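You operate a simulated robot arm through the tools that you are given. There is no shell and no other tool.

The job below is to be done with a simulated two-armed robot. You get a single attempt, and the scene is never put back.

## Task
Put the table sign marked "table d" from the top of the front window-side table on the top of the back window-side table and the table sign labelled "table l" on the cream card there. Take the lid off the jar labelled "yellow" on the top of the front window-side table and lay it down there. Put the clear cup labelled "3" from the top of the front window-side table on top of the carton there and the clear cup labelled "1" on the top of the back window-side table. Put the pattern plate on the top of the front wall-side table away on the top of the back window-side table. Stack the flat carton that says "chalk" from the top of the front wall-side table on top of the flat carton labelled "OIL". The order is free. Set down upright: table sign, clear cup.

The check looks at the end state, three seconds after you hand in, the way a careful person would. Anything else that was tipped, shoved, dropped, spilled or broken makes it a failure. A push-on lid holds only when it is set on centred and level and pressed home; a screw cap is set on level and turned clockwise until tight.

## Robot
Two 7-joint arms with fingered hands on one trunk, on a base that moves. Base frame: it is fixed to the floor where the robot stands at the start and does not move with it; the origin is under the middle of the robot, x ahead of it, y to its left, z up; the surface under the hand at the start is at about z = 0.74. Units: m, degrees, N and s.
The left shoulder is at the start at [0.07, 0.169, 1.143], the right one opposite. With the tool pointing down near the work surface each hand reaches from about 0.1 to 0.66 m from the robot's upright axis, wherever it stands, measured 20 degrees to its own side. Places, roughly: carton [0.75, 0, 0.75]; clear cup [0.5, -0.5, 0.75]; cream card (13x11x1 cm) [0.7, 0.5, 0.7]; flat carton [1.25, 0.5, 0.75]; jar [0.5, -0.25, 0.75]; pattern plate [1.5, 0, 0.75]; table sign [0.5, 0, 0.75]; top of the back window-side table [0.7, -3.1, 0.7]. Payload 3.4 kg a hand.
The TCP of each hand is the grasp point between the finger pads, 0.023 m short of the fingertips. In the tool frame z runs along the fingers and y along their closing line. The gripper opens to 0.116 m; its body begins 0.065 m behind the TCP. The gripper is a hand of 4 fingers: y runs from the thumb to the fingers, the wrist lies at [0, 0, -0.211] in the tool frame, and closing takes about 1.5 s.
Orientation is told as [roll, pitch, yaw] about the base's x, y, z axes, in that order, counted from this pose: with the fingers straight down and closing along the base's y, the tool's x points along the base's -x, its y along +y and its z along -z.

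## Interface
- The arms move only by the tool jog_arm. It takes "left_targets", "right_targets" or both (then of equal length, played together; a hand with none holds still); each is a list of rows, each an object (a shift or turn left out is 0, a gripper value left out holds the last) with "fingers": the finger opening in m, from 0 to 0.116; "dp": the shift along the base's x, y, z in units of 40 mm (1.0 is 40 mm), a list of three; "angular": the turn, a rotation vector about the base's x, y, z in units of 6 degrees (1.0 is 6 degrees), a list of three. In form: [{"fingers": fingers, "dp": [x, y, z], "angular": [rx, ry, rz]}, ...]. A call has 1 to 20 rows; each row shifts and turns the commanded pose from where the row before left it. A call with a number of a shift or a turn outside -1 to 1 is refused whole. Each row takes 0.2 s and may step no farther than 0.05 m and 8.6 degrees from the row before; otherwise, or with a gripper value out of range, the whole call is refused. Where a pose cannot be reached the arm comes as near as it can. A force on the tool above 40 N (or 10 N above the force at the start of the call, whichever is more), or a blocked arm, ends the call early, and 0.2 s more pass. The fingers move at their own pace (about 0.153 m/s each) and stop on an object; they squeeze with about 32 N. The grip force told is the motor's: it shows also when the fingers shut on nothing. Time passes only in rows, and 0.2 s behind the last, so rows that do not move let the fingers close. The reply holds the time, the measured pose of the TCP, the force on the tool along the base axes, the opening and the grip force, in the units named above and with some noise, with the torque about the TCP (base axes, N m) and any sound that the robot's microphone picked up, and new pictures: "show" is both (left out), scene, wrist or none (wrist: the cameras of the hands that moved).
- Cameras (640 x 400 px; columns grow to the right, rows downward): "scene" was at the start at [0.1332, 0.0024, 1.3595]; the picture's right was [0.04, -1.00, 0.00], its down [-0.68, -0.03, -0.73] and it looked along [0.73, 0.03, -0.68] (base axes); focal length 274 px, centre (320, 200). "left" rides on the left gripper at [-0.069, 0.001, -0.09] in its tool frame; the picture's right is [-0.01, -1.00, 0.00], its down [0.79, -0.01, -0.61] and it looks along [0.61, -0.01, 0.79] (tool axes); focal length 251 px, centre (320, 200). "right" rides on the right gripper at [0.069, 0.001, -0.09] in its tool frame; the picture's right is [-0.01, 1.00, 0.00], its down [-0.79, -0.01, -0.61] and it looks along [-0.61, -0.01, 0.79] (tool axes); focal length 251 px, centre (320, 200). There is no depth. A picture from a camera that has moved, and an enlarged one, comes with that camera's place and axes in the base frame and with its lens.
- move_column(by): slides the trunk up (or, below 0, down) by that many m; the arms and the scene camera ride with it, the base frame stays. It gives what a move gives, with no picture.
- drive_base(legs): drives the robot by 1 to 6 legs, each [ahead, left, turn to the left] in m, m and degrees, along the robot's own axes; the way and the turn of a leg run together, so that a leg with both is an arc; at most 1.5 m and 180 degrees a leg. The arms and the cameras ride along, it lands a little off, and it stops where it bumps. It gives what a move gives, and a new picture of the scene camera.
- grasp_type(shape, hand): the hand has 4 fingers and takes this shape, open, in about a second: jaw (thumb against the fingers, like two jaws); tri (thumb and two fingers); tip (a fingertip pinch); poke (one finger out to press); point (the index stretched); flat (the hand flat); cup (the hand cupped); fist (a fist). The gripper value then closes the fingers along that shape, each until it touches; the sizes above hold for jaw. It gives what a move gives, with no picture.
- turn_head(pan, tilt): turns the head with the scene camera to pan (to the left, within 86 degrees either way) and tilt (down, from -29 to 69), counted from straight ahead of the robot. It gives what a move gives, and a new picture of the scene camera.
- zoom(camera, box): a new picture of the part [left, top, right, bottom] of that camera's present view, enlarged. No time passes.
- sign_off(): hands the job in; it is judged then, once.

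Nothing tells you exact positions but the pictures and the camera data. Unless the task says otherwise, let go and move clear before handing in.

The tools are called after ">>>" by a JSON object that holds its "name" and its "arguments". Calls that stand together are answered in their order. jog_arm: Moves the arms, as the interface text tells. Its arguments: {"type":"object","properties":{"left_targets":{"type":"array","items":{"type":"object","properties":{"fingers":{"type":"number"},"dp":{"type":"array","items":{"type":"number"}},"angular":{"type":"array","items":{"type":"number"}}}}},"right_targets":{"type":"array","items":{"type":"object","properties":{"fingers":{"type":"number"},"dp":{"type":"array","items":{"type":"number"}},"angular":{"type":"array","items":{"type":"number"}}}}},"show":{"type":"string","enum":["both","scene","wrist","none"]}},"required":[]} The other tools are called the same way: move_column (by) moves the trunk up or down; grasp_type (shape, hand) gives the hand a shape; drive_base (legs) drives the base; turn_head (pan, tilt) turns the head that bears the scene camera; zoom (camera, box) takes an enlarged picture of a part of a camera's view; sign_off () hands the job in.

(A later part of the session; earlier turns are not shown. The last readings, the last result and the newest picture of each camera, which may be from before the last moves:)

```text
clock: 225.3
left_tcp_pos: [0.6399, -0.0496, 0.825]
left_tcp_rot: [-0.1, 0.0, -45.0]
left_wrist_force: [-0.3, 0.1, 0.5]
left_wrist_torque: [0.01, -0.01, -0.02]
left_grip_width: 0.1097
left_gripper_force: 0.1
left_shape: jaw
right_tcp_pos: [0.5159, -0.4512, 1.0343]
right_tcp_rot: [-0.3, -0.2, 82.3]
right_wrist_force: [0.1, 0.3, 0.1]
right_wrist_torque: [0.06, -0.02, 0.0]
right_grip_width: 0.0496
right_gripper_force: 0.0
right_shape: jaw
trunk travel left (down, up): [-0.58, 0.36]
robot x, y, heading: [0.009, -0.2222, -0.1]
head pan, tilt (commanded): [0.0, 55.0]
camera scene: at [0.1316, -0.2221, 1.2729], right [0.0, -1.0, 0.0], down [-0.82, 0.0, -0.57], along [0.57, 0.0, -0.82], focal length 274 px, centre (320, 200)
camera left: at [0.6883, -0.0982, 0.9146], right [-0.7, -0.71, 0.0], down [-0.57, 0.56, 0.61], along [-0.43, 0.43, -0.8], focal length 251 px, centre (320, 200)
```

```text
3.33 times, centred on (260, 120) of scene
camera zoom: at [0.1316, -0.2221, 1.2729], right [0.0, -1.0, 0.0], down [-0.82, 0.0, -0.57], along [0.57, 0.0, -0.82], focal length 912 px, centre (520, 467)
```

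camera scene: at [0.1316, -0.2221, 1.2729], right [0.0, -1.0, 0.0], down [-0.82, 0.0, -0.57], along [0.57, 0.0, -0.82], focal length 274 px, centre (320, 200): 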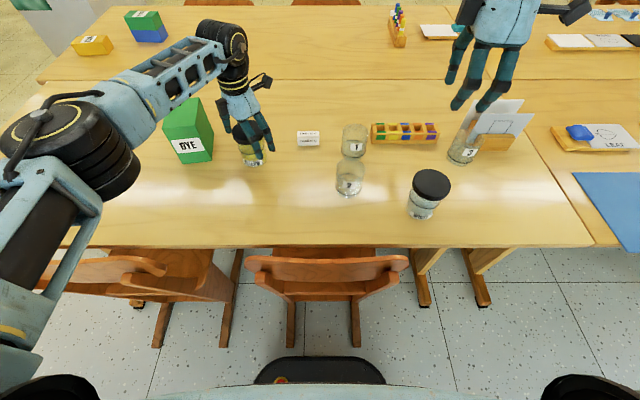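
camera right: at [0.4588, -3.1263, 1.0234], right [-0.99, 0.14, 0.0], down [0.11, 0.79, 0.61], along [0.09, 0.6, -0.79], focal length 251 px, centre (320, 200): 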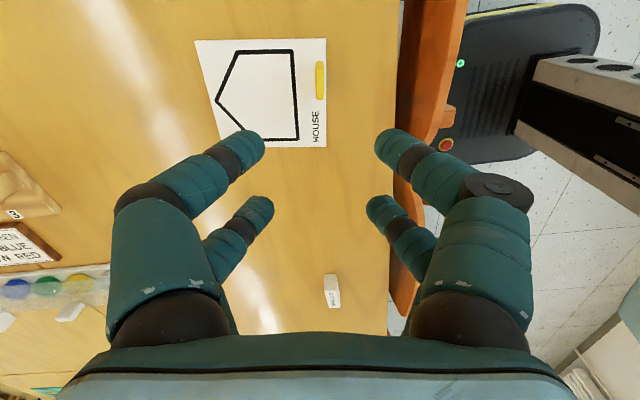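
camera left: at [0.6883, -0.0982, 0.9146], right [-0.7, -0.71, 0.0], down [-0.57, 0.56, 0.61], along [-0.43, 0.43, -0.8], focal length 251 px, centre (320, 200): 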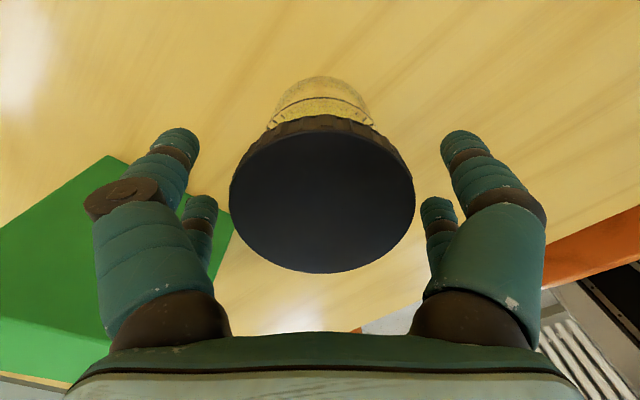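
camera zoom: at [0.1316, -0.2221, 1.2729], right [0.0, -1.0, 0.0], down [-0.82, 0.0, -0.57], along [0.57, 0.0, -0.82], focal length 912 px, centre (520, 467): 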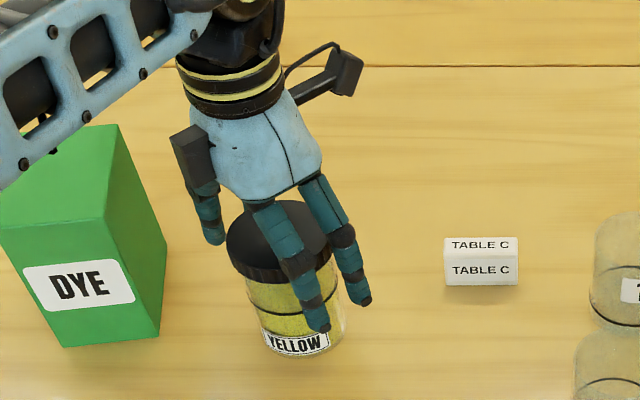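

>>> {"name": "jog_arm", "arguments": {"left_targets": [{"dp": [0, 0, -0.22]}, {"fingers": 0.0}, {"dp": [0, 0, 0]}, {"dp": [0, 0, 0]}, {"dp": [0, 0, 0]}], "show": "wrist"}}

>>> {"name": "zoom", "arguments": {"camera": "scene", "box": [180, 60, 340, 180]}}

```text
clock: 226.5
left_tcp_pos: [0.6402, -0.0486, 0.8169]
left_tcp_rot: [0.0, 0.0, -45.0]
left_wrist_force: [-0.9, 0.3, -0.7]
left_wrist_torque: [0.02, 0.01, -0.01]
left_grip_width: 0.0495
left_gripper_force: 32.0
left_shape: jaw
right_tcp_pos: [0.5159, -0.4507, 1.0322]
right_tcp_rot: [-0.2, -0.2, 82.2]
right_wrist_force: [-0.3, -0.7, 0.4]
right_wrist_torque: [-0.01, -0.05, -0.01]
right_grip_width: 0.0499
right_gripper_force: 0.0
right_shape: jaw
trunk travel left (down, up): [-0.58, 0.36]
robot x, y, heading: [0.0112, -0.223, -0.3]
head pan, tilt (commanded): [0.0, 55.0]
camera left: at [0.6876, -0.0971, 0.9056], right [-0.7, -0.71, 0.0], down [-0.57, 0.56, 0.61], along [-0.43, 0.43, -0.79], focal length 251 px, centre (320, 200)
```

left: 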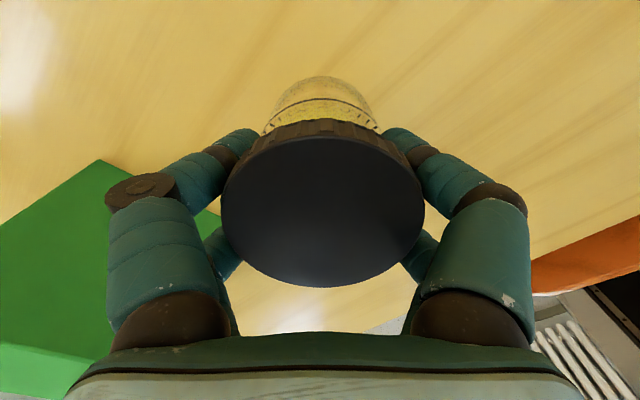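

```text
3.33 times, centred on (260, 120) of scene
camera zoom: at [0.132, -0.222, 1.2728], right [0.0, -1.0, 0.0], down [-0.82, 0.0, -0.57], along [0.57, 0.0, -0.82], focal length 912 px, centre (520, 467)
```

zoom: 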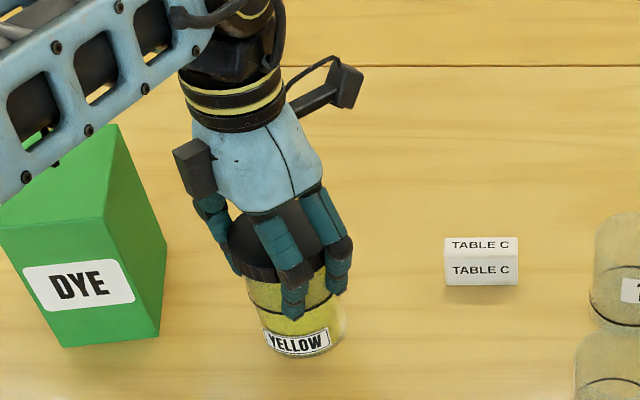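

The fingertips may be catching the glass below the lid. I'll open, rise 1.2 cm and close again so only the lid is gripped.

>>> {"name": "jog_arm", "arguments": {"left_targets": [{"fingers": 0.11}, {"dp": [0, 0, 0]}, {"dp": [0, 0, 0]}, {"dp": [0, 0, 0.3]}, {"fingers": 0.0}, {"dp": [0, 0, 0]}, {"dp": [0, 0, 0]}, {"dp": [0, 0, 0]}], "show": "wrist"}}

>>> {"name": "zoom", "arguments": {"camera": "scene", "box": [180, 60, 340, 180]}}

```text
clock: 228.3
left_tcp_pos: [0.6396, -0.0494, 0.8283]
left_tcp_rot: [0.0, 0.0, -45.1]
left_wrist_force: [-0.1, 1.4, 0.7]
left_wrist_torque: [0.1, -0.06, 0.02]
left_grip_width: 0.0499
left_gripper_force: 32.3
left_shape: jaw
right_tcp_pos: [0.5171, -0.4501, 1.0333]
right_tcp_rot: [-0.2, -0.2, 82.4]
right_wrist_force: [0.0, 0.2, 1.0]
right_wrist_torque: [0.01, 0.0, -0.01]
right_grip_width: 0.0495
right_gripper_force: 0.1
right_shape: jaw
trunk travel left (down, up): [-0.58, 0.36]
robot x, y, heading: [0.0082, -0.2215, -0.2]
head pan, tilt (commanded): [0.0, 55.0]
camera left: at [0.6871, -0.0974, 0.9175], right [-0.7, -0.71, 0.0], down [-0.57, 0.56, 0.61], along [-0.43, 0.43, -0.8], focal length 251 px, centre (320, 200)
```

left: 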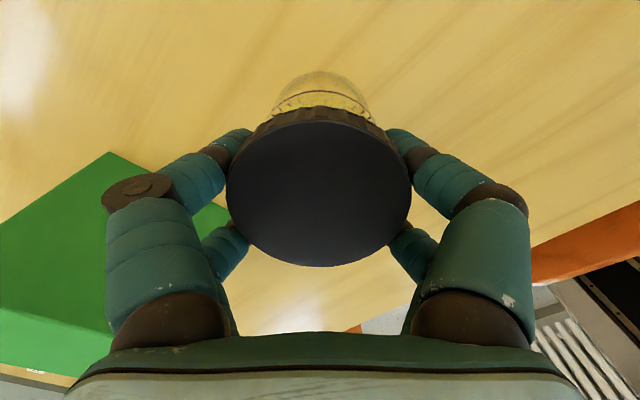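

```text
3.33 times, centred on (260, 120) of scene
camera zoom: at [0.1318, -0.222, 1.2728], right [0.0, -1.0, 0.0], down [-0.82, 0.0, -0.57], along [0.57, 0.0, -0.82], focal length 912 px, centre (520, 467)
```

zoom: 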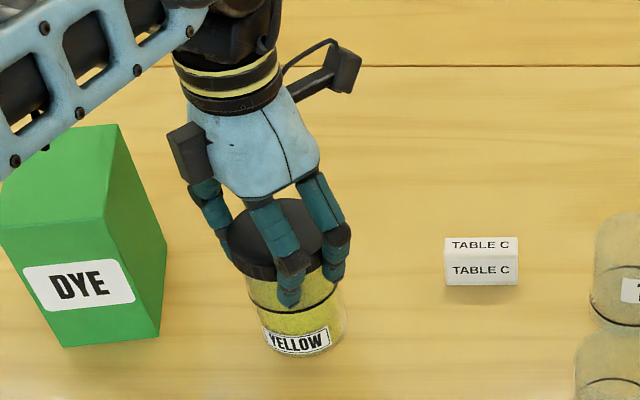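

Now a gentle 8 mm lift to see whether the lid comes away or the jar comes along.

>>> {"name": "jog_arm", "arguments": {"left_targets": [{"dp": [0, 0, 0.1]}, {"dp": [0, 0, 0.1]}, {"dp": [0, 0, 0]}], "show": "wrist"}}

>>> {"name": "zoom", "arguments": {"camera": "scene", "box": [200, 90, 320, 180]}}

```text
clock: 229.1
left_tcp_pos: [0.6394, -0.0502, 0.8365]
left_tcp_rot: [-0.1, 0.0, -45.0]
left_wrist_force: [1.0, 0.4, -2.6]
left_wrist_torque: [0.02, 0.03, -0.04]
left_grip_width: 0.0498
left_gripper_force: 31.8
left_shape: jaw
right_tcp_pos: [0.5163, -0.4511, 1.0334]
right_tcp_rot: [-0.3, -0.3, 82.2]
right_wrist_force: [0.7, 0.1, 0.1]
right_wrist_torque: [-0.02, 0.0, 0.02]
right_grip_width: 0.0497
right_gripper_force: 0.0
right_shape: jaw
trunk travel left (down, up): [-0.58, 0.36]
robot x, y, heading: [0.0092, -0.2215, -0.1]
head pan, tilt (commanded): [0.0, 55.0]
camera left: at [0.6869, -0.0975, 0.9249], right [-0.7, -0.71, 0.0], down [-0.57, 0.56, 0.61], along [-0.43, 0.42, -0.79], focal length 251 px, centre (320, 200)
```

left: 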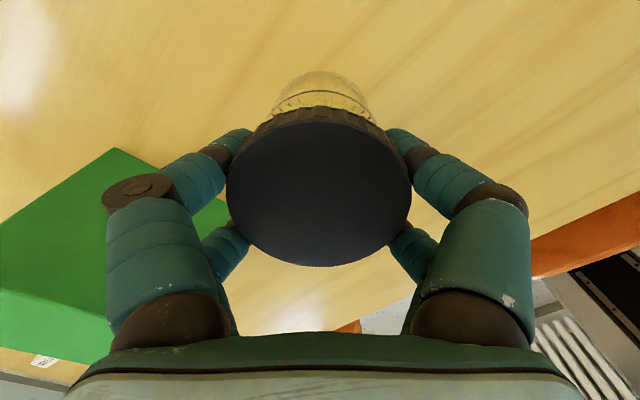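

```text
4.44 times, centred on (260, 135) of scene
camera zoom: at [0.1323, -0.2221, 1.2728], right [0.0, -1.0, 0.0], down [-0.82, 0.0, -0.57], along [0.57, 0.0, -0.82], focal length 1216 px, centre (587, 489)
```

zoom: 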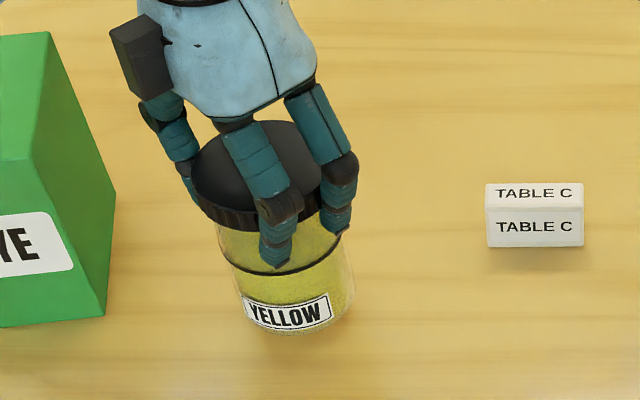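

The jar comes up with its lid (about 0.26 kg), so it needs two hands. I'll lift the jar upright to a comfortable spot in front of me, then hold its body with the right hand.

>>> {"name": "jog_arm", "arguments": {"left_targets": [{"dp": [0, 0, 0.4]}, {"dp": [0, 0, 0.7]}, {"dp": [0, 0, 0.7]}, {"dp": [0, 0, 0.7]}, {"dp": [0, 0, 0.7]}, {"dp": [0, 0, 0.7]}, {"dp": [0, 0, 0.7]}, {"dp": [0, 0, 0.5]}], "show": "both"}}

```text
clock: 230.9
left_tcp_pos: [0.6291, -0.0467, 1.0419]
left_tcp_rot: [0.0, 0.0, -45.1]
left_wrist_force: [0.1, 0.2, -2.9]
left_wrist_torque: [0.0, 0.0, 0.0]
left_grip_width: 0.0499
left_gripper_force: 31.5
left_shape: jaw
left hand out of reach, approached as far as the arm can: row 7, 8
right_tcp_pos: [0.5169, -0.4513, 1.0328]
right_tcp_rot: [-0.3, -0.2, 82.4]
right_wrist_force: [0.1, 0.4, 0.2]
right_wrist_torque: [-0.02, -0.02, 0.02]
right_grip_width: 0.0496
right_gripper_force: 0.0
right_shape: jaw
trunk travel left (down, up): [-0.58, 0.36]
robot x, y, heading: [0.0122, -0.2208, -0.2]
head pan, tilt (commanded): [0.0, 55.0]
camera scene: at [0.1316, -0.2223, 1.2728], right [0.0, -1.0, 0.0], down [-0.82, 0.0, -0.57], along [0.57, 0.0, -0.82], focal length 274 px, centre (320, 200)
camera left: at [0.6766, -0.0956, 1.1304], right [-0.7, -0.71, 0.0], down [-0.57, 0.56, 0.61], along [-0.43, 0.43, -0.79], focal length 251 px, centre (320, 200)
```

scene: 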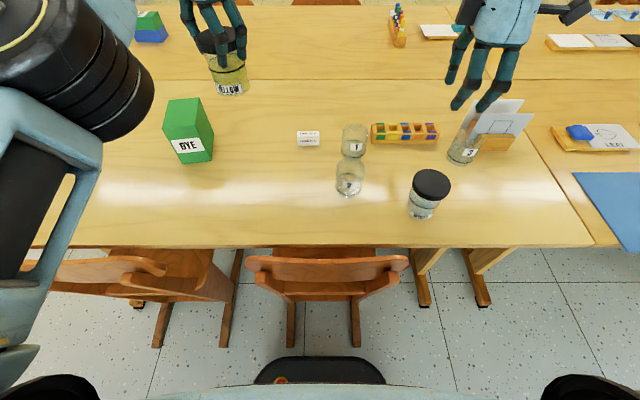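
left: 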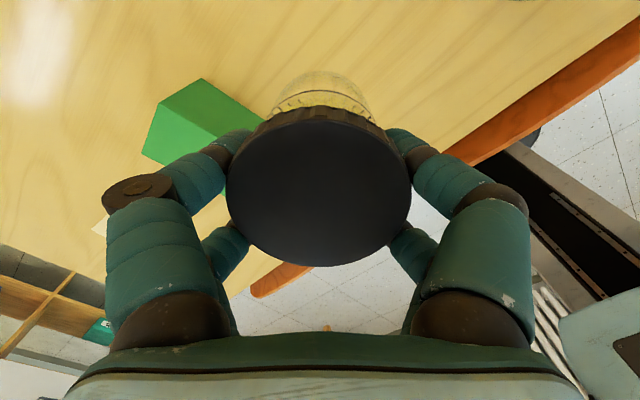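

Jar is up and upright. Moving it in front of me and turning the hand for the twist.

>>> {"name": "jog_arm", "arguments": {"left_targets": [{"dp": [-0.55, -0.38, 0], "angular": [0, 0, -0.94]}, {"dp": [-0.55, -0.38, 0], "angular": [0, 0, -0.94]}, {"dp": [-0.55, -0.38, 0], "angular": [0, 0, -0.94]}, {"dp": [-0.55, -0.38, 0], "angular": [0, 0, -0.94]}, {"dp": [-0.55, -0.38, 0], "angular": [0, 0, -0.94]}, {"dp": [-0.55, -0.38, 0], "angular": [0, 0, -0.94]}, {"dp": [-0.55, -0.38, 0], "angular": [0, 0, -0.94]}, {"dp": [-0.55, -0.38, 0], "angular": [0, 0, -0.94]}], "right_targets": [{"dp": [-0.2, -0.1, 0.1], "angular": [1, 0, 0]}, {"dp": [-0.2, -0.1, 0.1], "angular": [1, 0, 0]}, {"dp": [-0.2, -0.1, 0.1], "angular": [1, 0, 0]}, {"dp": [-0.2, -0.1, 0.1], "angular": [1, 0, 0]}, {"dp": [-0.2, -0.1, 0], "angular": [1, 0, 0]}, {"dp": [-0.2, -0.1, 0], "angular": [1, 0, 0]}, {"dp": [-0.2, -0.1, 0], "angular": [1, 0, 0]}, {"dp": [-0.2, -0.1, 0], "angular": [1, 0, 0]}], "show": "both"}}

```text
clock: 232.7
left_tcp_pos: [0.5524, -0.22, 1.0982]
left_tcp_rot: [0.0, 0.2, -90.2]
left_wrist_force: [-1.8, -0.4, -3.0]
left_wrist_torque: [0.04, -0.02, 0.02]
left_grip_width: 0.0497
left_gripper_force: 32.4
left_shape: jaw
left hand out of reach, approached as far as the arm can: row 1, 2, 3, 4, 5, 6, 7, 8
right_tcp_pos: [0.4519, -0.485, 1.0497]
right_tcp_rot: [8.1, -47.8, 78.6]
right_wrist_force: [1.3, -0.1, 0.4]
right_wrist_torque: [0.0, 0.01, -0.03]
right_grip_width: 0.0495
right_gripper_force: 0.1
right_shape: jaw
trunk travel left (down, up): [-0.58, 0.36]
robot x, y, heading: [0.0061, -0.2204, -0.3]
head pan, tilt (commanded): [0.0, 55.0]
camera scene: at [0.13, -0.2251, 1.273], right [0.0, -1.0, 0.0], down [-0.82, 0.0, -0.57], along [0.57, 0.0, -0.82], focal length 274 px, centre (320, 200)
camera right: at [0.4417, -0.597, 1.058], right [-0.99, 0.1, 0.1], down [0.11, 0.07, 0.99], along [0.09, 0.99, -0.08], focal length 251 px, centre (320, 200)
camera left: at [0.5528, -0.2887, 1.1871], right [-1.0, 0.0, 0.0], down [0.0, 0.79, 0.61], along [0.0, 0.61, -0.79], focal length 251 px, centre (320, 200)
```

scene: 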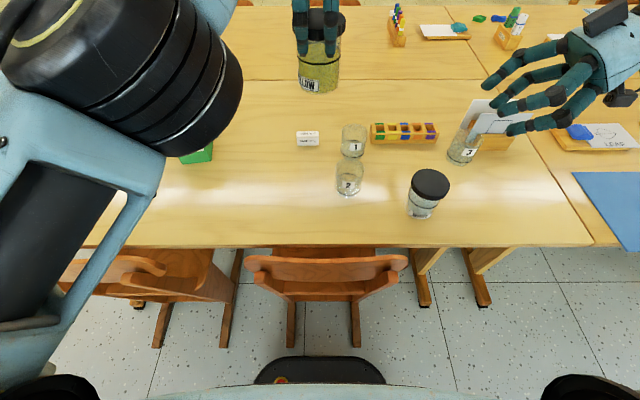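
right: 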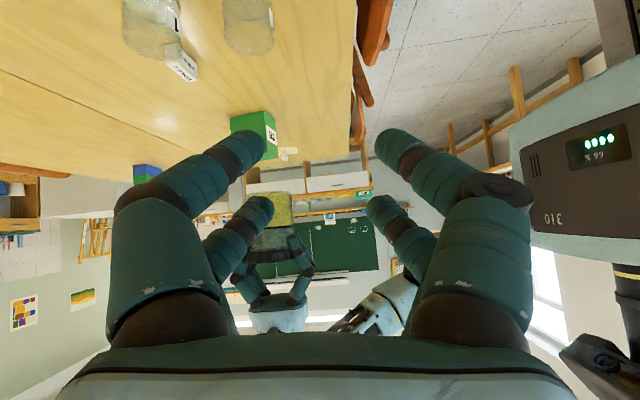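
left: 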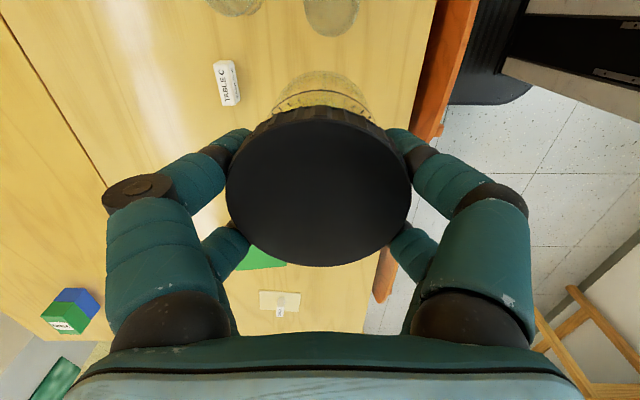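

The left arm doesn't like being that high; I'll bring it lower and closer.

>>> {"name": "jog_arm", "arguments": {"left_targets": [{"dp": [0, 0, -0.6]}, {"dp": [-0.2, 0.1, -0.6]}, {"dp": [-0.3, 0.1, -0.6]}, {"dp": [-0.4, 0.1, -0.6]}, {"dp": [-0.4, 0.1, -0.4]}], "show": "wrist"}}

```text
clock: 233.9
left_tcp_pos: [0.5665, -0.2302, 1.0302]
left_tcp_rot: [-3.1, 1.0, -90.8]
left_wrist_force: [-0.4, -0.5, -2.2]
left_wrist_torque: [0.01, -0.01, 0.0]
left_grip_width: 0.0491
left_gripper_force: 32.3
left_shape: jaw
left hand out of reach, approached as far as the arm can: row 1, 2, 3, 4, 5
right_tcp_pos: [0.454, -0.4815, 1.0487]
right_tcp_rot: [8.5, -47.5, 78.3]
right_wrist_force: [0.6, 0.2, 0.0]
right_wrist_torque: [0.02, 0.04, 0.01]
right_grip_width: 0.0497
right_gripper_force: 0.1
right_shape: jaw
trunk travel left (down, up): [-0.58, 0.36]
robot x, y, heading: [0.0098, -0.2231, 0.0]
head pan, tilt (commanded): [0.0, 55.0]
camera left: at [0.57, -0.3005, 1.1173], right [-1.0, 0.0, 0.05], down [0.04, 0.78, 0.62], along [-0.04, 0.62, -0.78], focal length 251 px, centre (320, 200)
```

left: 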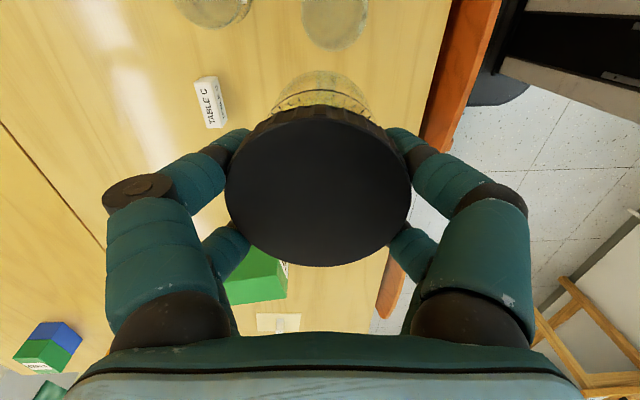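

>>> {"name": "jog_arm", "arguments": {"left_targets": [{"dp": [0, 0.7, 0], "angular": [0, 0, 0.5]}, {"dp": [0, 0.7, -0.3], "angular": [0, 0, 0.5]}, {"dp": [0, 0.7, -0.3], "angular": [0, 0, 0.5]}, {"dp": [0, 0.7, -0.3], "angular": [0, 0, 0.5]}], "show": "scene"}}

```text
clock: 234.9
left_tcp_pos: [0.5551, -0.1096, 0.9992]
left_tcp_rot: [-0.1, -0.1, -78.1]
left_wrist_force: [-0.1, 0.8, -2.8]
left_wrist_torque: [0.0, -0.01, 0.02]
left_grip_width: 0.0487
left_gripper_force: 32.0
left_shape: jaw
right_tcp_pos: [0.454, -0.4813, 1.0494]
right_tcp_rot: [8.1, -47.5, 78.5]
right_wrist_force: [-0.4, 0.0, -0.1]
right_wrist_torque: [-0.02, 0.02, -0.02]
right_grip_width: 0.0498
right_gripper_force: 0.1
right_shape: jaw
trunk travel left (down, up): [-0.58, 0.36]
robot x, y, heading: [0.0075, -0.2214, 0.1]
head pan, tilt (commanded): [0.0, 55.0]
camera scene: at [0.1321, -0.2202, 1.2728], right [0.0, -1.0, 0.0], down [-0.82, 0.0, -0.57], along [0.57, 0.0, -0.82], focal length 274 px, centre (320, 200)
```

scene: 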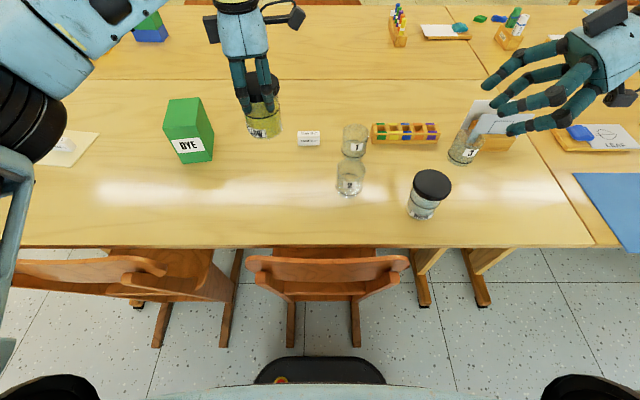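

Recovered and level. Pulling it closer to the body.

>>> {"name": "jog_arm", "arguments": {"left_targets": [{"dp": [-0.6, 0, -0.15]}, {"dp": [-0.6, 0, -0.15]}, {"dp": [-0.6, 0, -0.15]}, {"dp": [-0.4, -0.3, 0]}], "show": "scene"}}

```text
clock: 235.9
left_tcp_pos: [0.4659, -0.1263, 0.9817]
left_tcp_rot: [0.1, 0.1, -78.2]
left_wrist_force: [0.0, -0.5, -2.6]
left_wrist_torque: [0.04, 0.04, -0.02]
left_grip_width: 0.0486
left_gripper_force: 32.4
left_shape: jaw
right_tcp_pos: [0.4519, -0.4833, 1.0496]
right_tcp_rot: [8.3, -47.6, 78.5]
right_wrist_force: [-0.4, 0.5, -1.3]
right_wrist_torque: [0.0, 0.0, -0.01]
right_grip_width: 0.0496
right_gripper_force: 0.0
right_shape: jaw
trunk travel left (down, up): [-0.58, 0.36]
robot x, y, heading: [0.0106, -0.2197, -0.2]
head pan, tilt (commanded): [0.0, 55.0]
camera scene: at [0.1318, -0.2226, 1.2729], right [0.0, -1.0, 0.0], down [-0.82, 0.0, -0.57], along [0.57, 0.0, -0.82], focal length 274 px, centre (320, 200)
```

scene: 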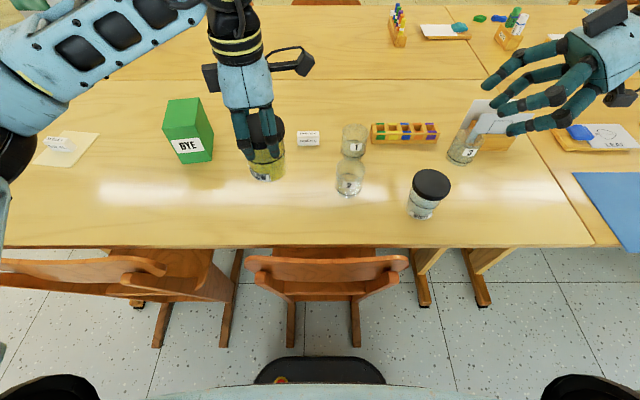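

The jar is now well placed. Turning the right hand horizontal and bringing it beside the jar's lower body, open.

>>> {"name": "jog_arm", "arguments": {"right_targets": [{"dp": [0.05, 0.5, -0.45], "angular": [1, 0, 0], "fingers": 0.1}, {"dp": [0.05, 0.5, -0.45], "angular": [1, 0, 0]}, {"dp": [0.05, 0.5, -0.45], "angular": [1, 0, 0]}, {"dp": [0.05, 0.5, -0.45], "angular": [1, 0, 0]}, {"dp": [0.05, 0.5, -0.45], "angular": [1, 0, 0]}, {"dp": [0.05, 0.5, -0.45], "angular": [1, 0, 0]}, {"dp": [0.05, 0.5, -0.45], "angular": [1, 0, 0]}], "show": "both"}}

```text
clock: 237.5
left_tcp_pos: [0.4617, -0.1254, 0.9843]
left_tcp_rot: [0.2, -0.2, -78.2]
left_wrist_force: [-0.2, -0.2, -3.0]
left_wrist_torque: [0.01, -0.02, 0.01]
left_grip_width: 0.0487
left_gripper_force: 32.2
left_shape: jaw
right_tcp_pos: [0.4638, -0.3415, 0.9286]
right_tcp_rot: [91.4, -82.6, -1.9]
right_wrist_force: [-2.7, -6.3, 23.1]
right_wrist_torque: [-2.81, 0.39, -0.14]
right_grip_width: 0.1
right_gripper_force: 0.1
right_shape: jaw
trunk travel left (down, up): [-0.58, 0.36]
robot x, y, heading: [0.0094, -0.2187, -0.2]
head pan, tilt (commanded): [0.0, 55.0]
camera scene: at [0.1259, -0.2207, 1.2742], right [0.0, -1.0, 0.0], down [-0.82, 0.0, -0.58], along [0.58, 0.0, -0.82], focal length 274 px, centre (320, 200)
camera right: at [0.4546, -0.4309, 0.8599], right [-0.99, 0.01, 0.14], down [0.1, -0.61, 0.79], along [0.09, 0.79, 0.6], focal length 251 px, centre (320, 200)
```

scene: 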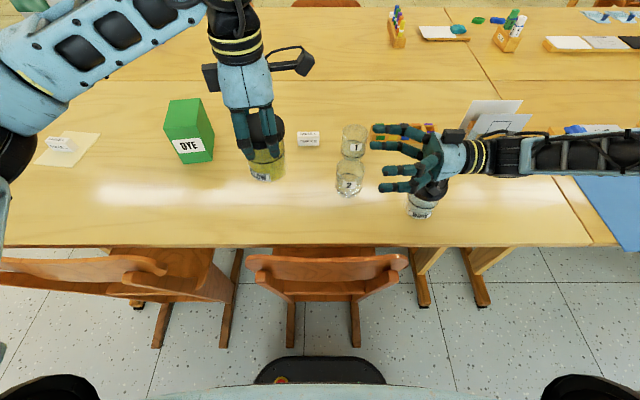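
right: 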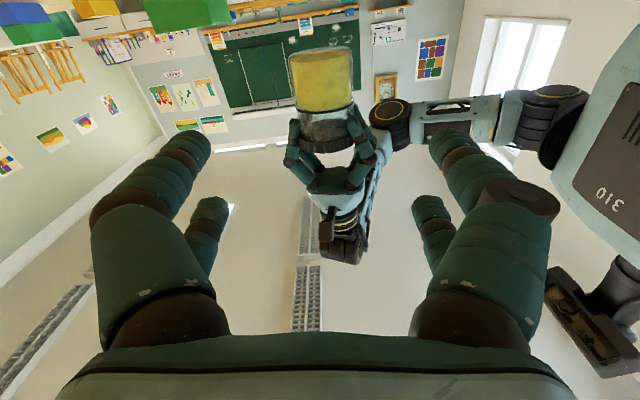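

The right hand's underside is pressing on the WHITE jar. Raising it straight up immediately.

>>> {"name": "jog_arm", "arguments": {"right_targets": [{"dp": [0, 0, 0.3]}, {"dp": [0, 0, 0.6]}, {"dp": [0, 0, 0.8]}, {"dp": [0, 0, 0.3]}], "show": "scene"}}

>>> {"name": "zoom", "arguments": {"camera": "scene", "box": [320, 90, 560, 240]}}

```text
clock: 238.5
left_tcp_pos: [0.466, -0.1257, 0.9811]
left_tcp_rot: [0.0, 0.0, -78.2]
left_wrist_force: [0.0, -0.3, -2.6]
left_wrist_torque: [-0.01, 0.01, -0.01]
left_grip_width: 0.0486
left_gripper_force: 31.8
left_shape: jaw
right_tcp_pos: [0.4675, -0.3432, 1.0033]
right_tcp_rot: [90.9, -82.3, -1.2]
right_wrist_force: [0.3, -0.6, 0.0]
right_wrist_torque: [-0.01, 0.04, 0.04]
right_grip_width: 0.0998
right_gripper_force: 0.1
right_shape: jaw
trunk travel left (down, up): [-0.58, 0.36]
robot x, y, heading: [0.0094, -0.2228, 0.0]
head pan, tilt (commanded): [0.0, 55.0]
camera scene: at [0.1318, -0.2218, 1.2728], right [0.0, -1.0, 0.0], down [-0.82, 0.0, -0.57], along [0.57, 0.0, -0.82], focal length 274 px, centre (320, 200)
```

scene: 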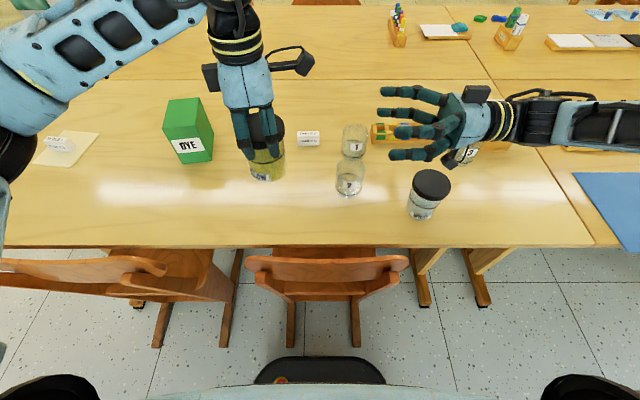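

```text
2.67 times, centred on (440, 165) of scene
camera zoom: at [0.1318, -0.2218, 1.2728], right [0.0, -1.0, 0.0], down [-0.82, 0.0, -0.57], along [0.57, 0.0, -0.82], focal length 729 px, centre (0, 293)
```

zoom: 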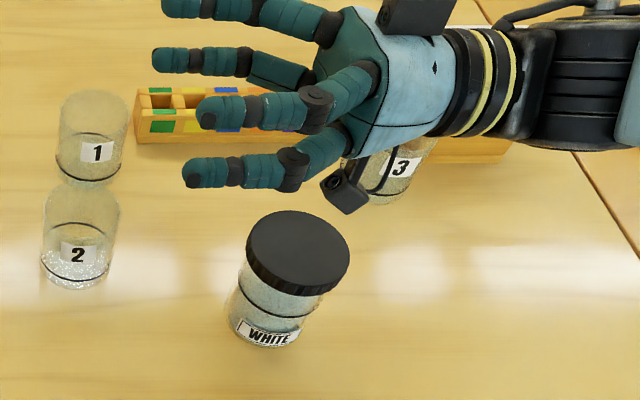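

The WHITE jar hasn't moved. I'll raise the held jar 3 cm, and approach with the right hand higher, only descending once past the WHITE jar.

>>> {"name": "jog_arm", "arguments": {"left_targets": [{"dp": [0, 0, 0.25]}, {"dp": [0, 0, 0.25]}, {"dp": [0, 0, 0.25]}], "right_targets": [{"dp": [0, 0.6, 0]}, {"dp": [0, 0.6, 0]}, {"dp": [0, 0.6, 0]}], "show": "both"}}

```text
clock: 239.3
left_tcp_pos: [0.4661, -0.1255, 1.0127]
left_tcp_rot: [-0.1, -0.1, -78.2]
left_wrist_force: [-0.1, -0.5, -3.4]
left_wrist_torque: [0.05, 0.01, -0.02]
left_grip_width: 0.0486
left_gripper_force: 31.8
left_shape: jaw
right_tcp_pos: [0.4681, -0.2706, 1.0028]
right_tcp_rot: [90.8, -82.2, -1.1]
right_wrist_force: [-0.6, -0.5, -0.7]
right_wrist_torque: [0.01, -0.04, 0.0]
right_grip_width: 0.0998
right_gripper_force: 0.1
right_shape: jaw
trunk travel left (down, up): [-0.58, 0.36]
robot x, y, heading: [0.011, -0.2228, -0.2]
head pan, tilt (commanded): [0.0, 55.0]
camera scene: at [0.1322, -0.2216, 1.2728], right [0.0, -1.0, 0.0], down [-0.82, 0.0, -0.57], along [0.57, 0.0, -0.82], focal length 274 px, centre (320, 200)
camera right: at [0.4583, -0.3594, 0.9341], right [-0.99, 0.01, 0.14], down [0.11, -0.61, 0.79], along [0.09, 0.79, 0.6], focal length 251 px, centre (320, 200)
camera left: at [0.4814, -0.1921, 1.1004], right [-0.98, -0.21, 0.0], down [-0.17, 0.78, 0.61], along [-0.13, 0.59, -0.8], focal length 251 px, centre (320, 200)
```

scene: 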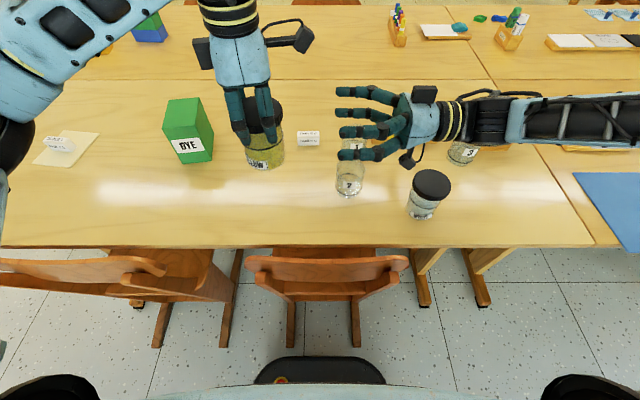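
right: 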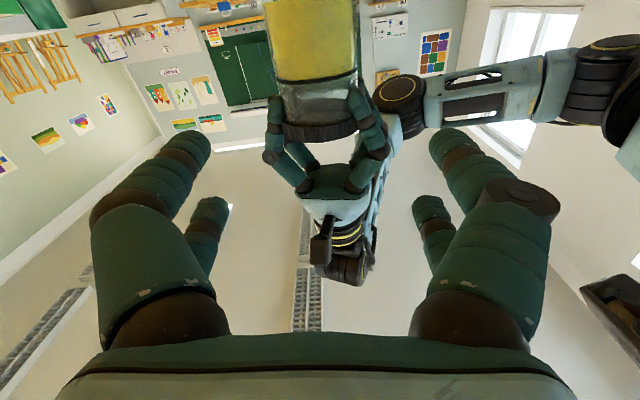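
left: 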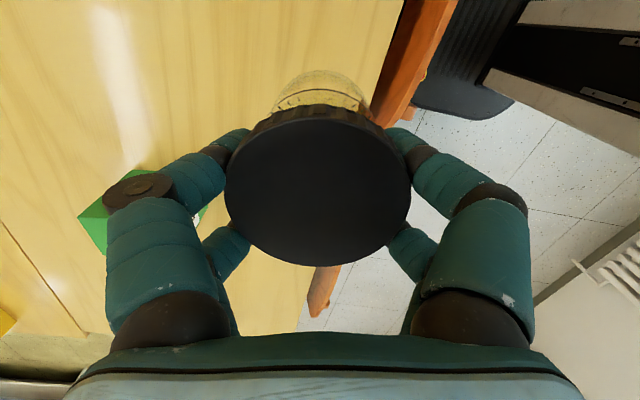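

The jar's lid is actually a bit higher in my left grip than thought (fingers also touch the glass); I'll fix that after the right hand holds the body. Lowering the right hand and advancing around the jar.

>>> {"name": "jog_arm", "arguments": {"right_targets": [{"dp": [0, 0, -0.54]}, {"dp": [0, 0, -0.54]}, {"dp": [0, 0.5, 0]}, {"dp": [0, 0.8, 0]}, {"dp": [0, 0.8, 0]}], "show": "both"}}

```text
clock: 240.5
left_tcp_pos: [0.4669, -0.1253, 1.0116]
left_tcp_rot: [0.0, 0.1, -78.1]
left_wrist_force: [0.6, 0.4, -2.2]
left_wrist_torque: [0.0, -0.03, 0.0]
left_grip_width: 0.0489
left_gripper_force: 32.7
left_shape: jaw
right_tcp_pos: [0.4625, -0.1936, 0.9648]
right_tcp_rot: [90.6, -82.3, -1.0]
right_wrist_force: [-0.8, -0.5, 0.0]
right_wrist_torque: [0.0, -0.01, -0.01]
right_grip_width: 0.1
right_gripper_force: 0.0
right_shape: jaw
right hand out of reach, approached as far as the arm can: row 5
trunk travel left (down, up): [-0.58, 0.36]
robot x, y, heading: [0.0125, -0.2236, -0.2]
head pan, tilt (commanded): [0.0, 55.0]
camera scene: at [0.1316, -0.2218, 1.2729], right [0.0, -1.0, 0.0], down [-0.82, 0.0, -0.57], along [0.57, 0.0, -0.82], focal length 274 px, centre (320, 200)
camera right: at [0.4517, -0.2827, 0.897], right [-0.99, 0.01, 0.14], down [0.11, -0.61, 0.79], along [0.09, 0.79, 0.6], focal length 251 px, centre (320, 200)
```

scene: 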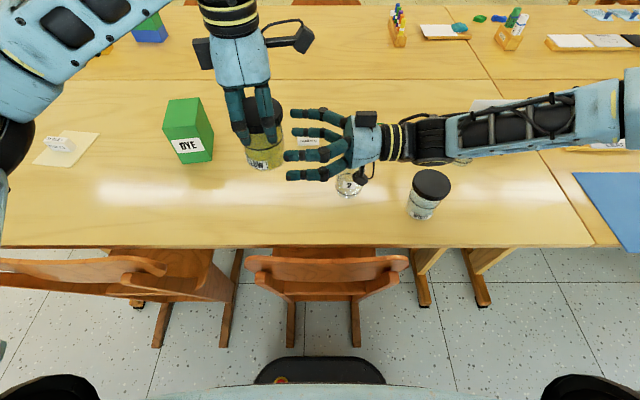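
right: 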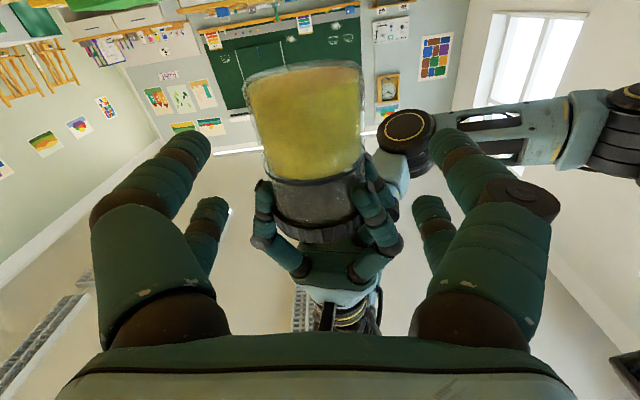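

The right arm is at its inward limit, so I'll bring the jar toward it instead with the left hand.

>>> {"name": "jog_arm", "arguments": {"left_targets": [{"dp": [-0.05, -0.45, 0]}, {"dp": [-0.05, -0.45, 0]}, {"dp": [0, -0.45, 0]}], "show": "wrist"}}

>>> {"name": "zoom", "arguments": {"camera": "right", "box": [80, 0, 560, 300]}}

```text
clock: 241.3
left_tcp_pos: [0.4624, -0.1797, 1.0094]
left_tcp_rot: [0.1, 0.0, -78.1]
left_wrist_force: [0.0, 0.4, -2.8]
left_wrist_torque: [0.0, -0.01, -0.01]
left_grip_width: 0.0489
left_gripper_force: 32.4
left_shape: jaw
right_tcp_pos: [0.4617, -0.1946, 0.9666]
right_tcp_rot: [91.1, -82.3, -1.4]
right_wrist_force: [0.3, -0.6, -0.2]
right_wrist_torque: [-0.01, 0.03, 0.0]
right_grip_width: 0.0997
right_gripper_force: 0.0
right_shape: jaw
trunk travel left (down, up): [-0.58, 0.36]
robot x, y, heading: [0.0096, -0.2229, -0.2]
head pan, tilt (commanded): [0.0, 55.0]
camera left: at [0.476, -0.2466, 1.0995], right [-0.98, -0.21, 0.0], down [-0.17, 0.78, 0.61], along [-0.13, 0.59, -0.79], focal length 251 px, centre (320, 200)
```

left: 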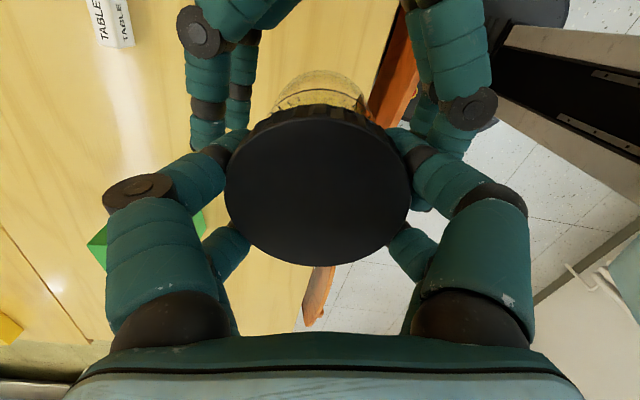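

```text
1.33 times, centred on (320, 150) of right
camera zoom: at [0.4521, -0.2836, 0.8968], right [-0.99, 0.01, 0.14], down [0.11, -0.61, 0.79], along [0.09, 0.79, 0.6], focal length 335 px, centre (320, 267)
```

zoom: 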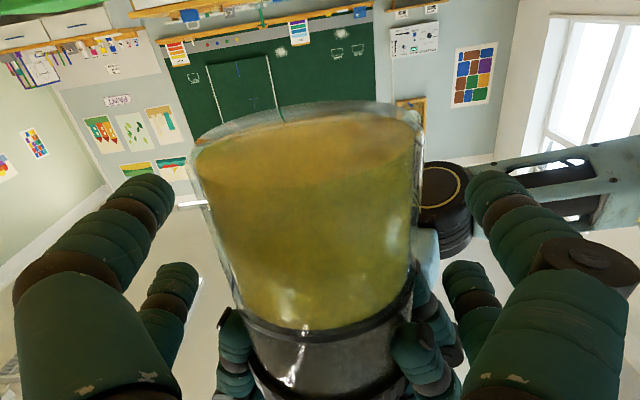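

The jar is between the right fingers. Lowering the right hand 1 cm to stay clear of the left fingertips and closing on the body.

>>> {"name": "jog_arm", "arguments": {"right_targets": [{"dp": [0, 0.1, -0.25]}, {"fingers": 0.0}, {"dp": [0, 0, 0]}, {"dp": [0, 0, 0]}, {"dp": [0, 0, 0]}], "show": "both"}}

```text
clock: 242.5
left_tcp_pos: [0.4608, -0.1777, 1.0101]
left_tcp_rot: [0.1, -0.1, -78.2]
left_wrist_force: [0.1, -1.8, -4.4]
left_wrist_torque: [-0.08, 0.2, -0.06]
left_grip_width: 0.0489
left_gripper_force: 31.7
left_shape: jaw
right_tcp_pos: [0.4586, -0.1956, 0.9608]
right_tcp_rot: [90.3, -82.2, -0.6]
right_wrist_force: [0.7, 1.9, 1.4]
right_wrist_torque: [0.03, -0.22, 0.05]
right_grip_width: 0.062
right_gripper_force: 32.3
right_shape: jaw
right hand out of reach, approached as far as the arm can: row 1
trunk travel left (down, up): [-0.58, 0.36]
robot x, y, heading: [0.0096, -0.2178, 0.1]
head pan, tilt (commanded): [0.0, 55.0]
camera scene: at [0.132, -0.2221, 1.2728], right [0.0, -1.0, 0.0], down [-0.82, 0.0, -0.57], along [0.57, 0.0, -0.82], focal length 274 px, centre (320, 200)
camera right: at [0.4478, -0.2842, 0.8922], right [-0.99, 0.01, 0.14], down [0.11, -0.61, 0.79], along [0.09, 0.79, 0.6], focal length 251 px, centre (320, 200)
```

scene: 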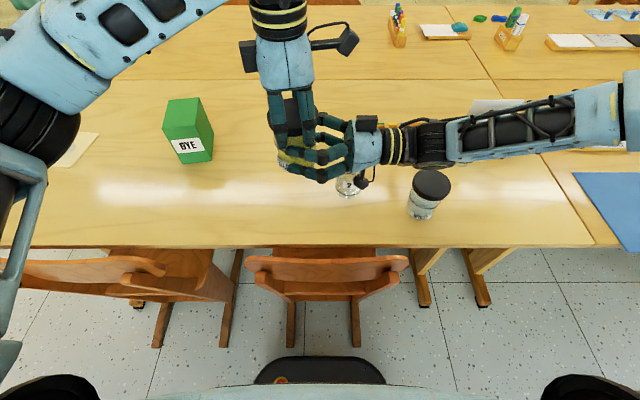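
right: 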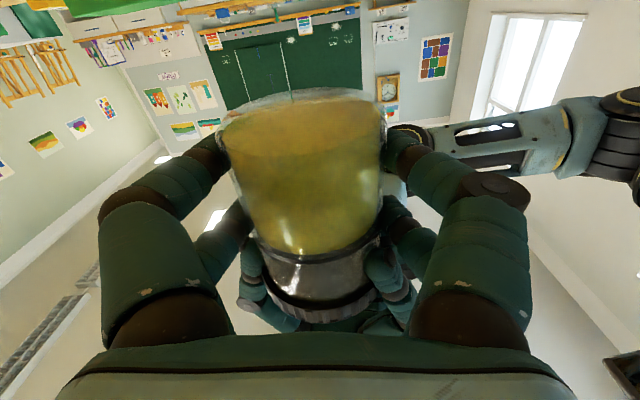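

The right hand holds the jar's body firmly. Now I loosen the left fingers slightly, raise them about 2.4 cm so they meet only the lid, and close again.

>>> {"name": "jog_arm", "arguments": {"left_targets": [{"fingers": 0.06}, {"dp": [0, 0, 0]}, {"dp": [0, 0, 0.2]}, {"dp": [0, 0, 0.2]}, {"dp": [0, 0, 0.2], "fingers": 0.08}, {"dp": [0, 0, 0]}], "show": "wrist"}}

>>> {"name": "zoom", "arguments": {"camera": "right", "box": [160, 150, 480, 350]}}

```text
clock: 243.9
left_tcp_pos: [0.4629, -0.1782, 1.0353]
left_tcp_rot: [0.1, 0.1, -78.2]
left_wrist_force: [-0.2, -1.1, -0.3]
left_wrist_torque: [0.01, 0.01, 0.01]
left_grip_width: 0.0797
left_gripper_force: 0.0
left_shape: jaw
right_tcp_pos: [0.4582, -0.1945, 0.9595]
right_tcp_rot: [89.8, -82.2, -0.2]
right_wrist_force: [0.1, 0.6, -2.9]
right_wrist_torque: [-0.02, 0.01, 0.01]
right_grip_width: 0.0619
right_gripper_force: 32.0
right_shape: jaw
trunk travel left (down, up): [-0.58, 0.36]
robot x, y, heading: [0.0116, -0.2226, -0.4]
head pan, tilt (commanded): [0.0, 55.0]
camera left: at [0.4763, -0.2453, 1.1244], right [-0.98, -0.21, 0.0], down [-0.17, 0.78, 0.61], along [-0.13, 0.59, -0.8], focal length 251 px, centre (320, 200)
```

left: 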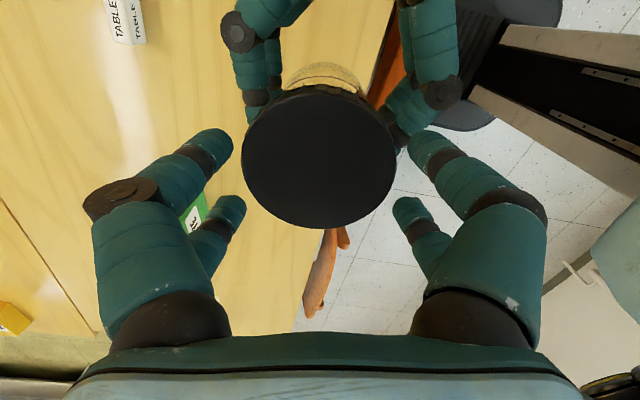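

```text
2.00 times, centred on (320, 250) of right
camera zoom: at [0.4477, -0.2844, 0.8918], right [-0.99, 0.01, 0.14], down [0.11, -0.61, 0.79], along [0.09, 0.79, 0.6], focal length 503 px, centre (320, 100)
```

zoom: 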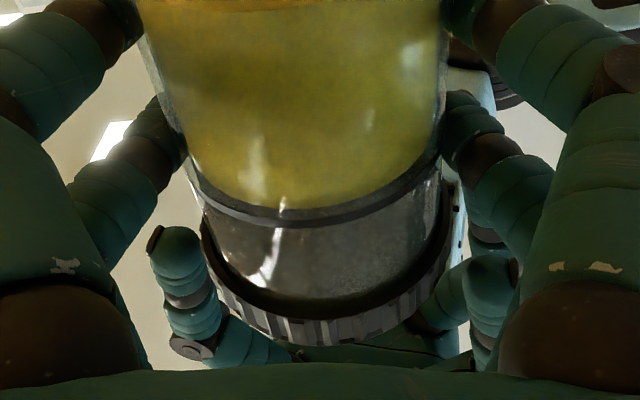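

The fingertips are now about at the lid's lower rim. Raising 5 mm more and closing on the lid.

>>> {"name": "jog_arm", "arguments": {"left_targets": [{"dp": [0, 0, 0.12]}, {"fingers": 0.0}, {"dp": [0, 0, 0]}, {"dp": [0, 0, 0]}, {"dp": [0, 0, 0]}], "show": "wrist"}}

>>> {"name": "zoom", "arguments": {"camera": "right", "box": [160, 150, 480, 350]}}

```text
clock: 245.1
left_tcp_pos: [0.4633, -0.1796, 1.04]
left_tcp_rot: [0.0, -0.1, -78.2]
left_wrist_force: [-2.9, 1.6, 21.1]
left_wrist_torque: [0.0, 0.64, -0.05]
left_grip_width: 0.0471
left_gripper_force: 31.6
left_shape: jaw
right_tcp_pos: [0.4574, -0.1951, 0.9595]
right_tcp_rot: [89.1, -82.2, 0.5]
right_wrist_force: [3.0, -2.8, -24.8]
right_wrist_torque: [-0.25, -0.32, -0.05]
right_grip_width: 0.0621
right_gripper_force: 31.9
right_shape: jaw
trunk travel left (down, up): [-0.58, 0.36]
robot x, y, heading: [0.0103, -0.2194, 0.0]
head pan, tilt (commanded): [0.0, 55.0]
camera left: at [0.4765, -0.2456, 1.1294], right [-0.98, -0.21, 0.0], down [-0.17, 0.78, 0.61], along [-0.13, 0.59, -0.8], focal length 251 px, centre (320, 200)
```

left: 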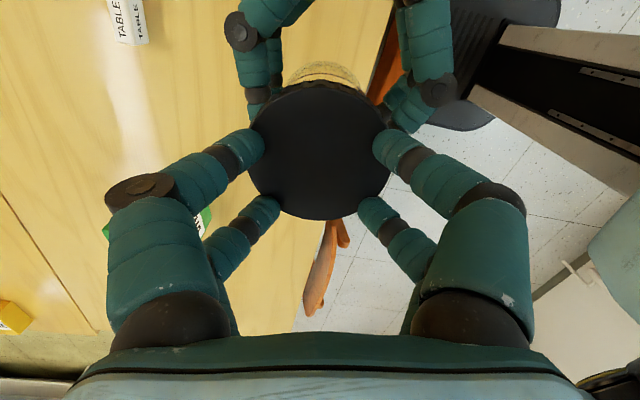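

```text
2.00 times, centred on (320, 250) of right
camera zoom: at [0.4477, -0.2847, 0.8912], right [-0.99, 0.01, 0.14], down [0.11, -0.61, 0.79], along [0.09, 0.8, 0.6], focal length 503 px, centre (320, 100)
```

zoom: 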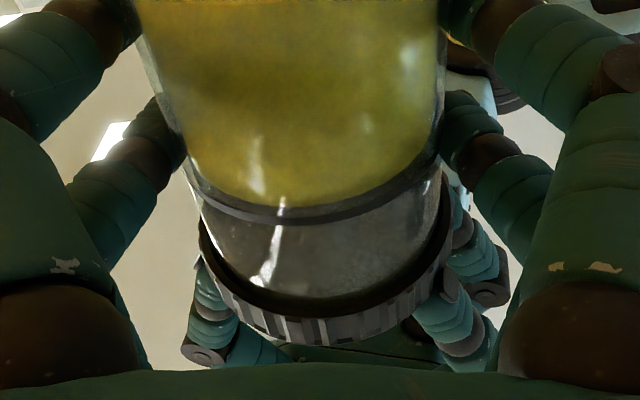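

The fingers are riding on the lid's top edge. Opening, lowering 1 cm, and closing again.

>>> {"name": "jog_arm", "arguments": {"left_targets": [{"fingers": 0.085}, {"dp": [0, 0, 0]}, {"dp": [0, 0, -0.13]}, {"dp": [0, 0, -0.13]}, {"fingers": 0.0}, {"dp": [0, 0, 0]}, {"dp": [0, 0, 0]}, {"dp": [0, 0, 0]}], "show": "wrist"}}

>>> {"name": "zoom", "arguments": {"camera": "right", "box": [160, 150, 480, 350]}}

```text
clock: 246.0
left_tcp_pos: [0.4623, -0.1798, 1.0357]
left_tcp_rot: [0.1, -0.1, -78.2]
left_wrist_force: [0.3, -0.8, -0.1]
left_wrist_torque: [-0.04, 0.01, -0.04]
left_grip_width: 0.0849
left_gripper_force: 0.1
left_shape: jaw
right_tcp_pos: [0.4572, -0.1958, 0.9578]
right_tcp_rot: [88.3, -82.2, 1.3]
right_wrist_force: [-0.7, 0.5, -2.8]
right_wrist_torque: [-0.02, 0.0, 0.02]
right_grip_width: 0.0613
right_gripper_force: 32.4
right_shape: jaw
trunk travel left (down, up): [-0.58, 0.36]
robot x, y, heading: [0.0095, -0.2197, -0.2]
head pan, tilt (commanded): [0.0, 55.0]
stopped in row 4 (right hand): the force on the tool passed its limit at 43 N (the readings are from after the stop); the commanded pose is now the measured one
camera left: at [0.4772, -0.2466, 1.1249], right [-0.98, -0.21, 0.0], down [-0.17, 0.78, 0.6], along [-0.13, 0.59, -0.8], focal length 251 px, centre (320, 200)
```

left: 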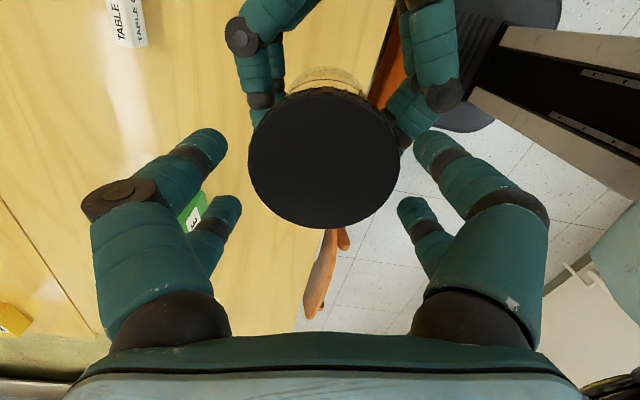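

```text
2.00 times, centred on (320, 250) of right
camera zoom: at [0.4472, -0.2846, 0.8906], right [-0.99, 0.01, 0.14], down [0.11, -0.6, 0.79], along [0.09, 0.8, 0.6], focal length 503 px, centre (320, 100)
```

zoom: 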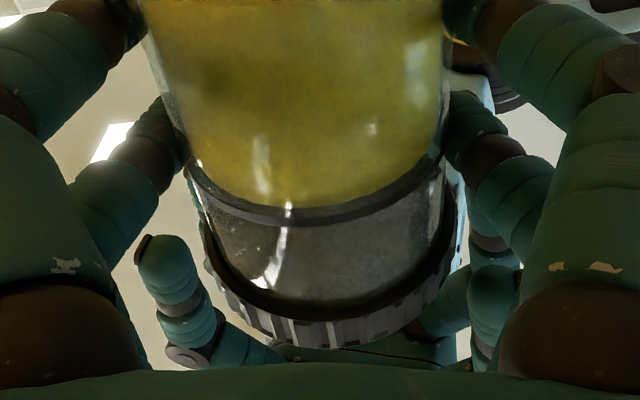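

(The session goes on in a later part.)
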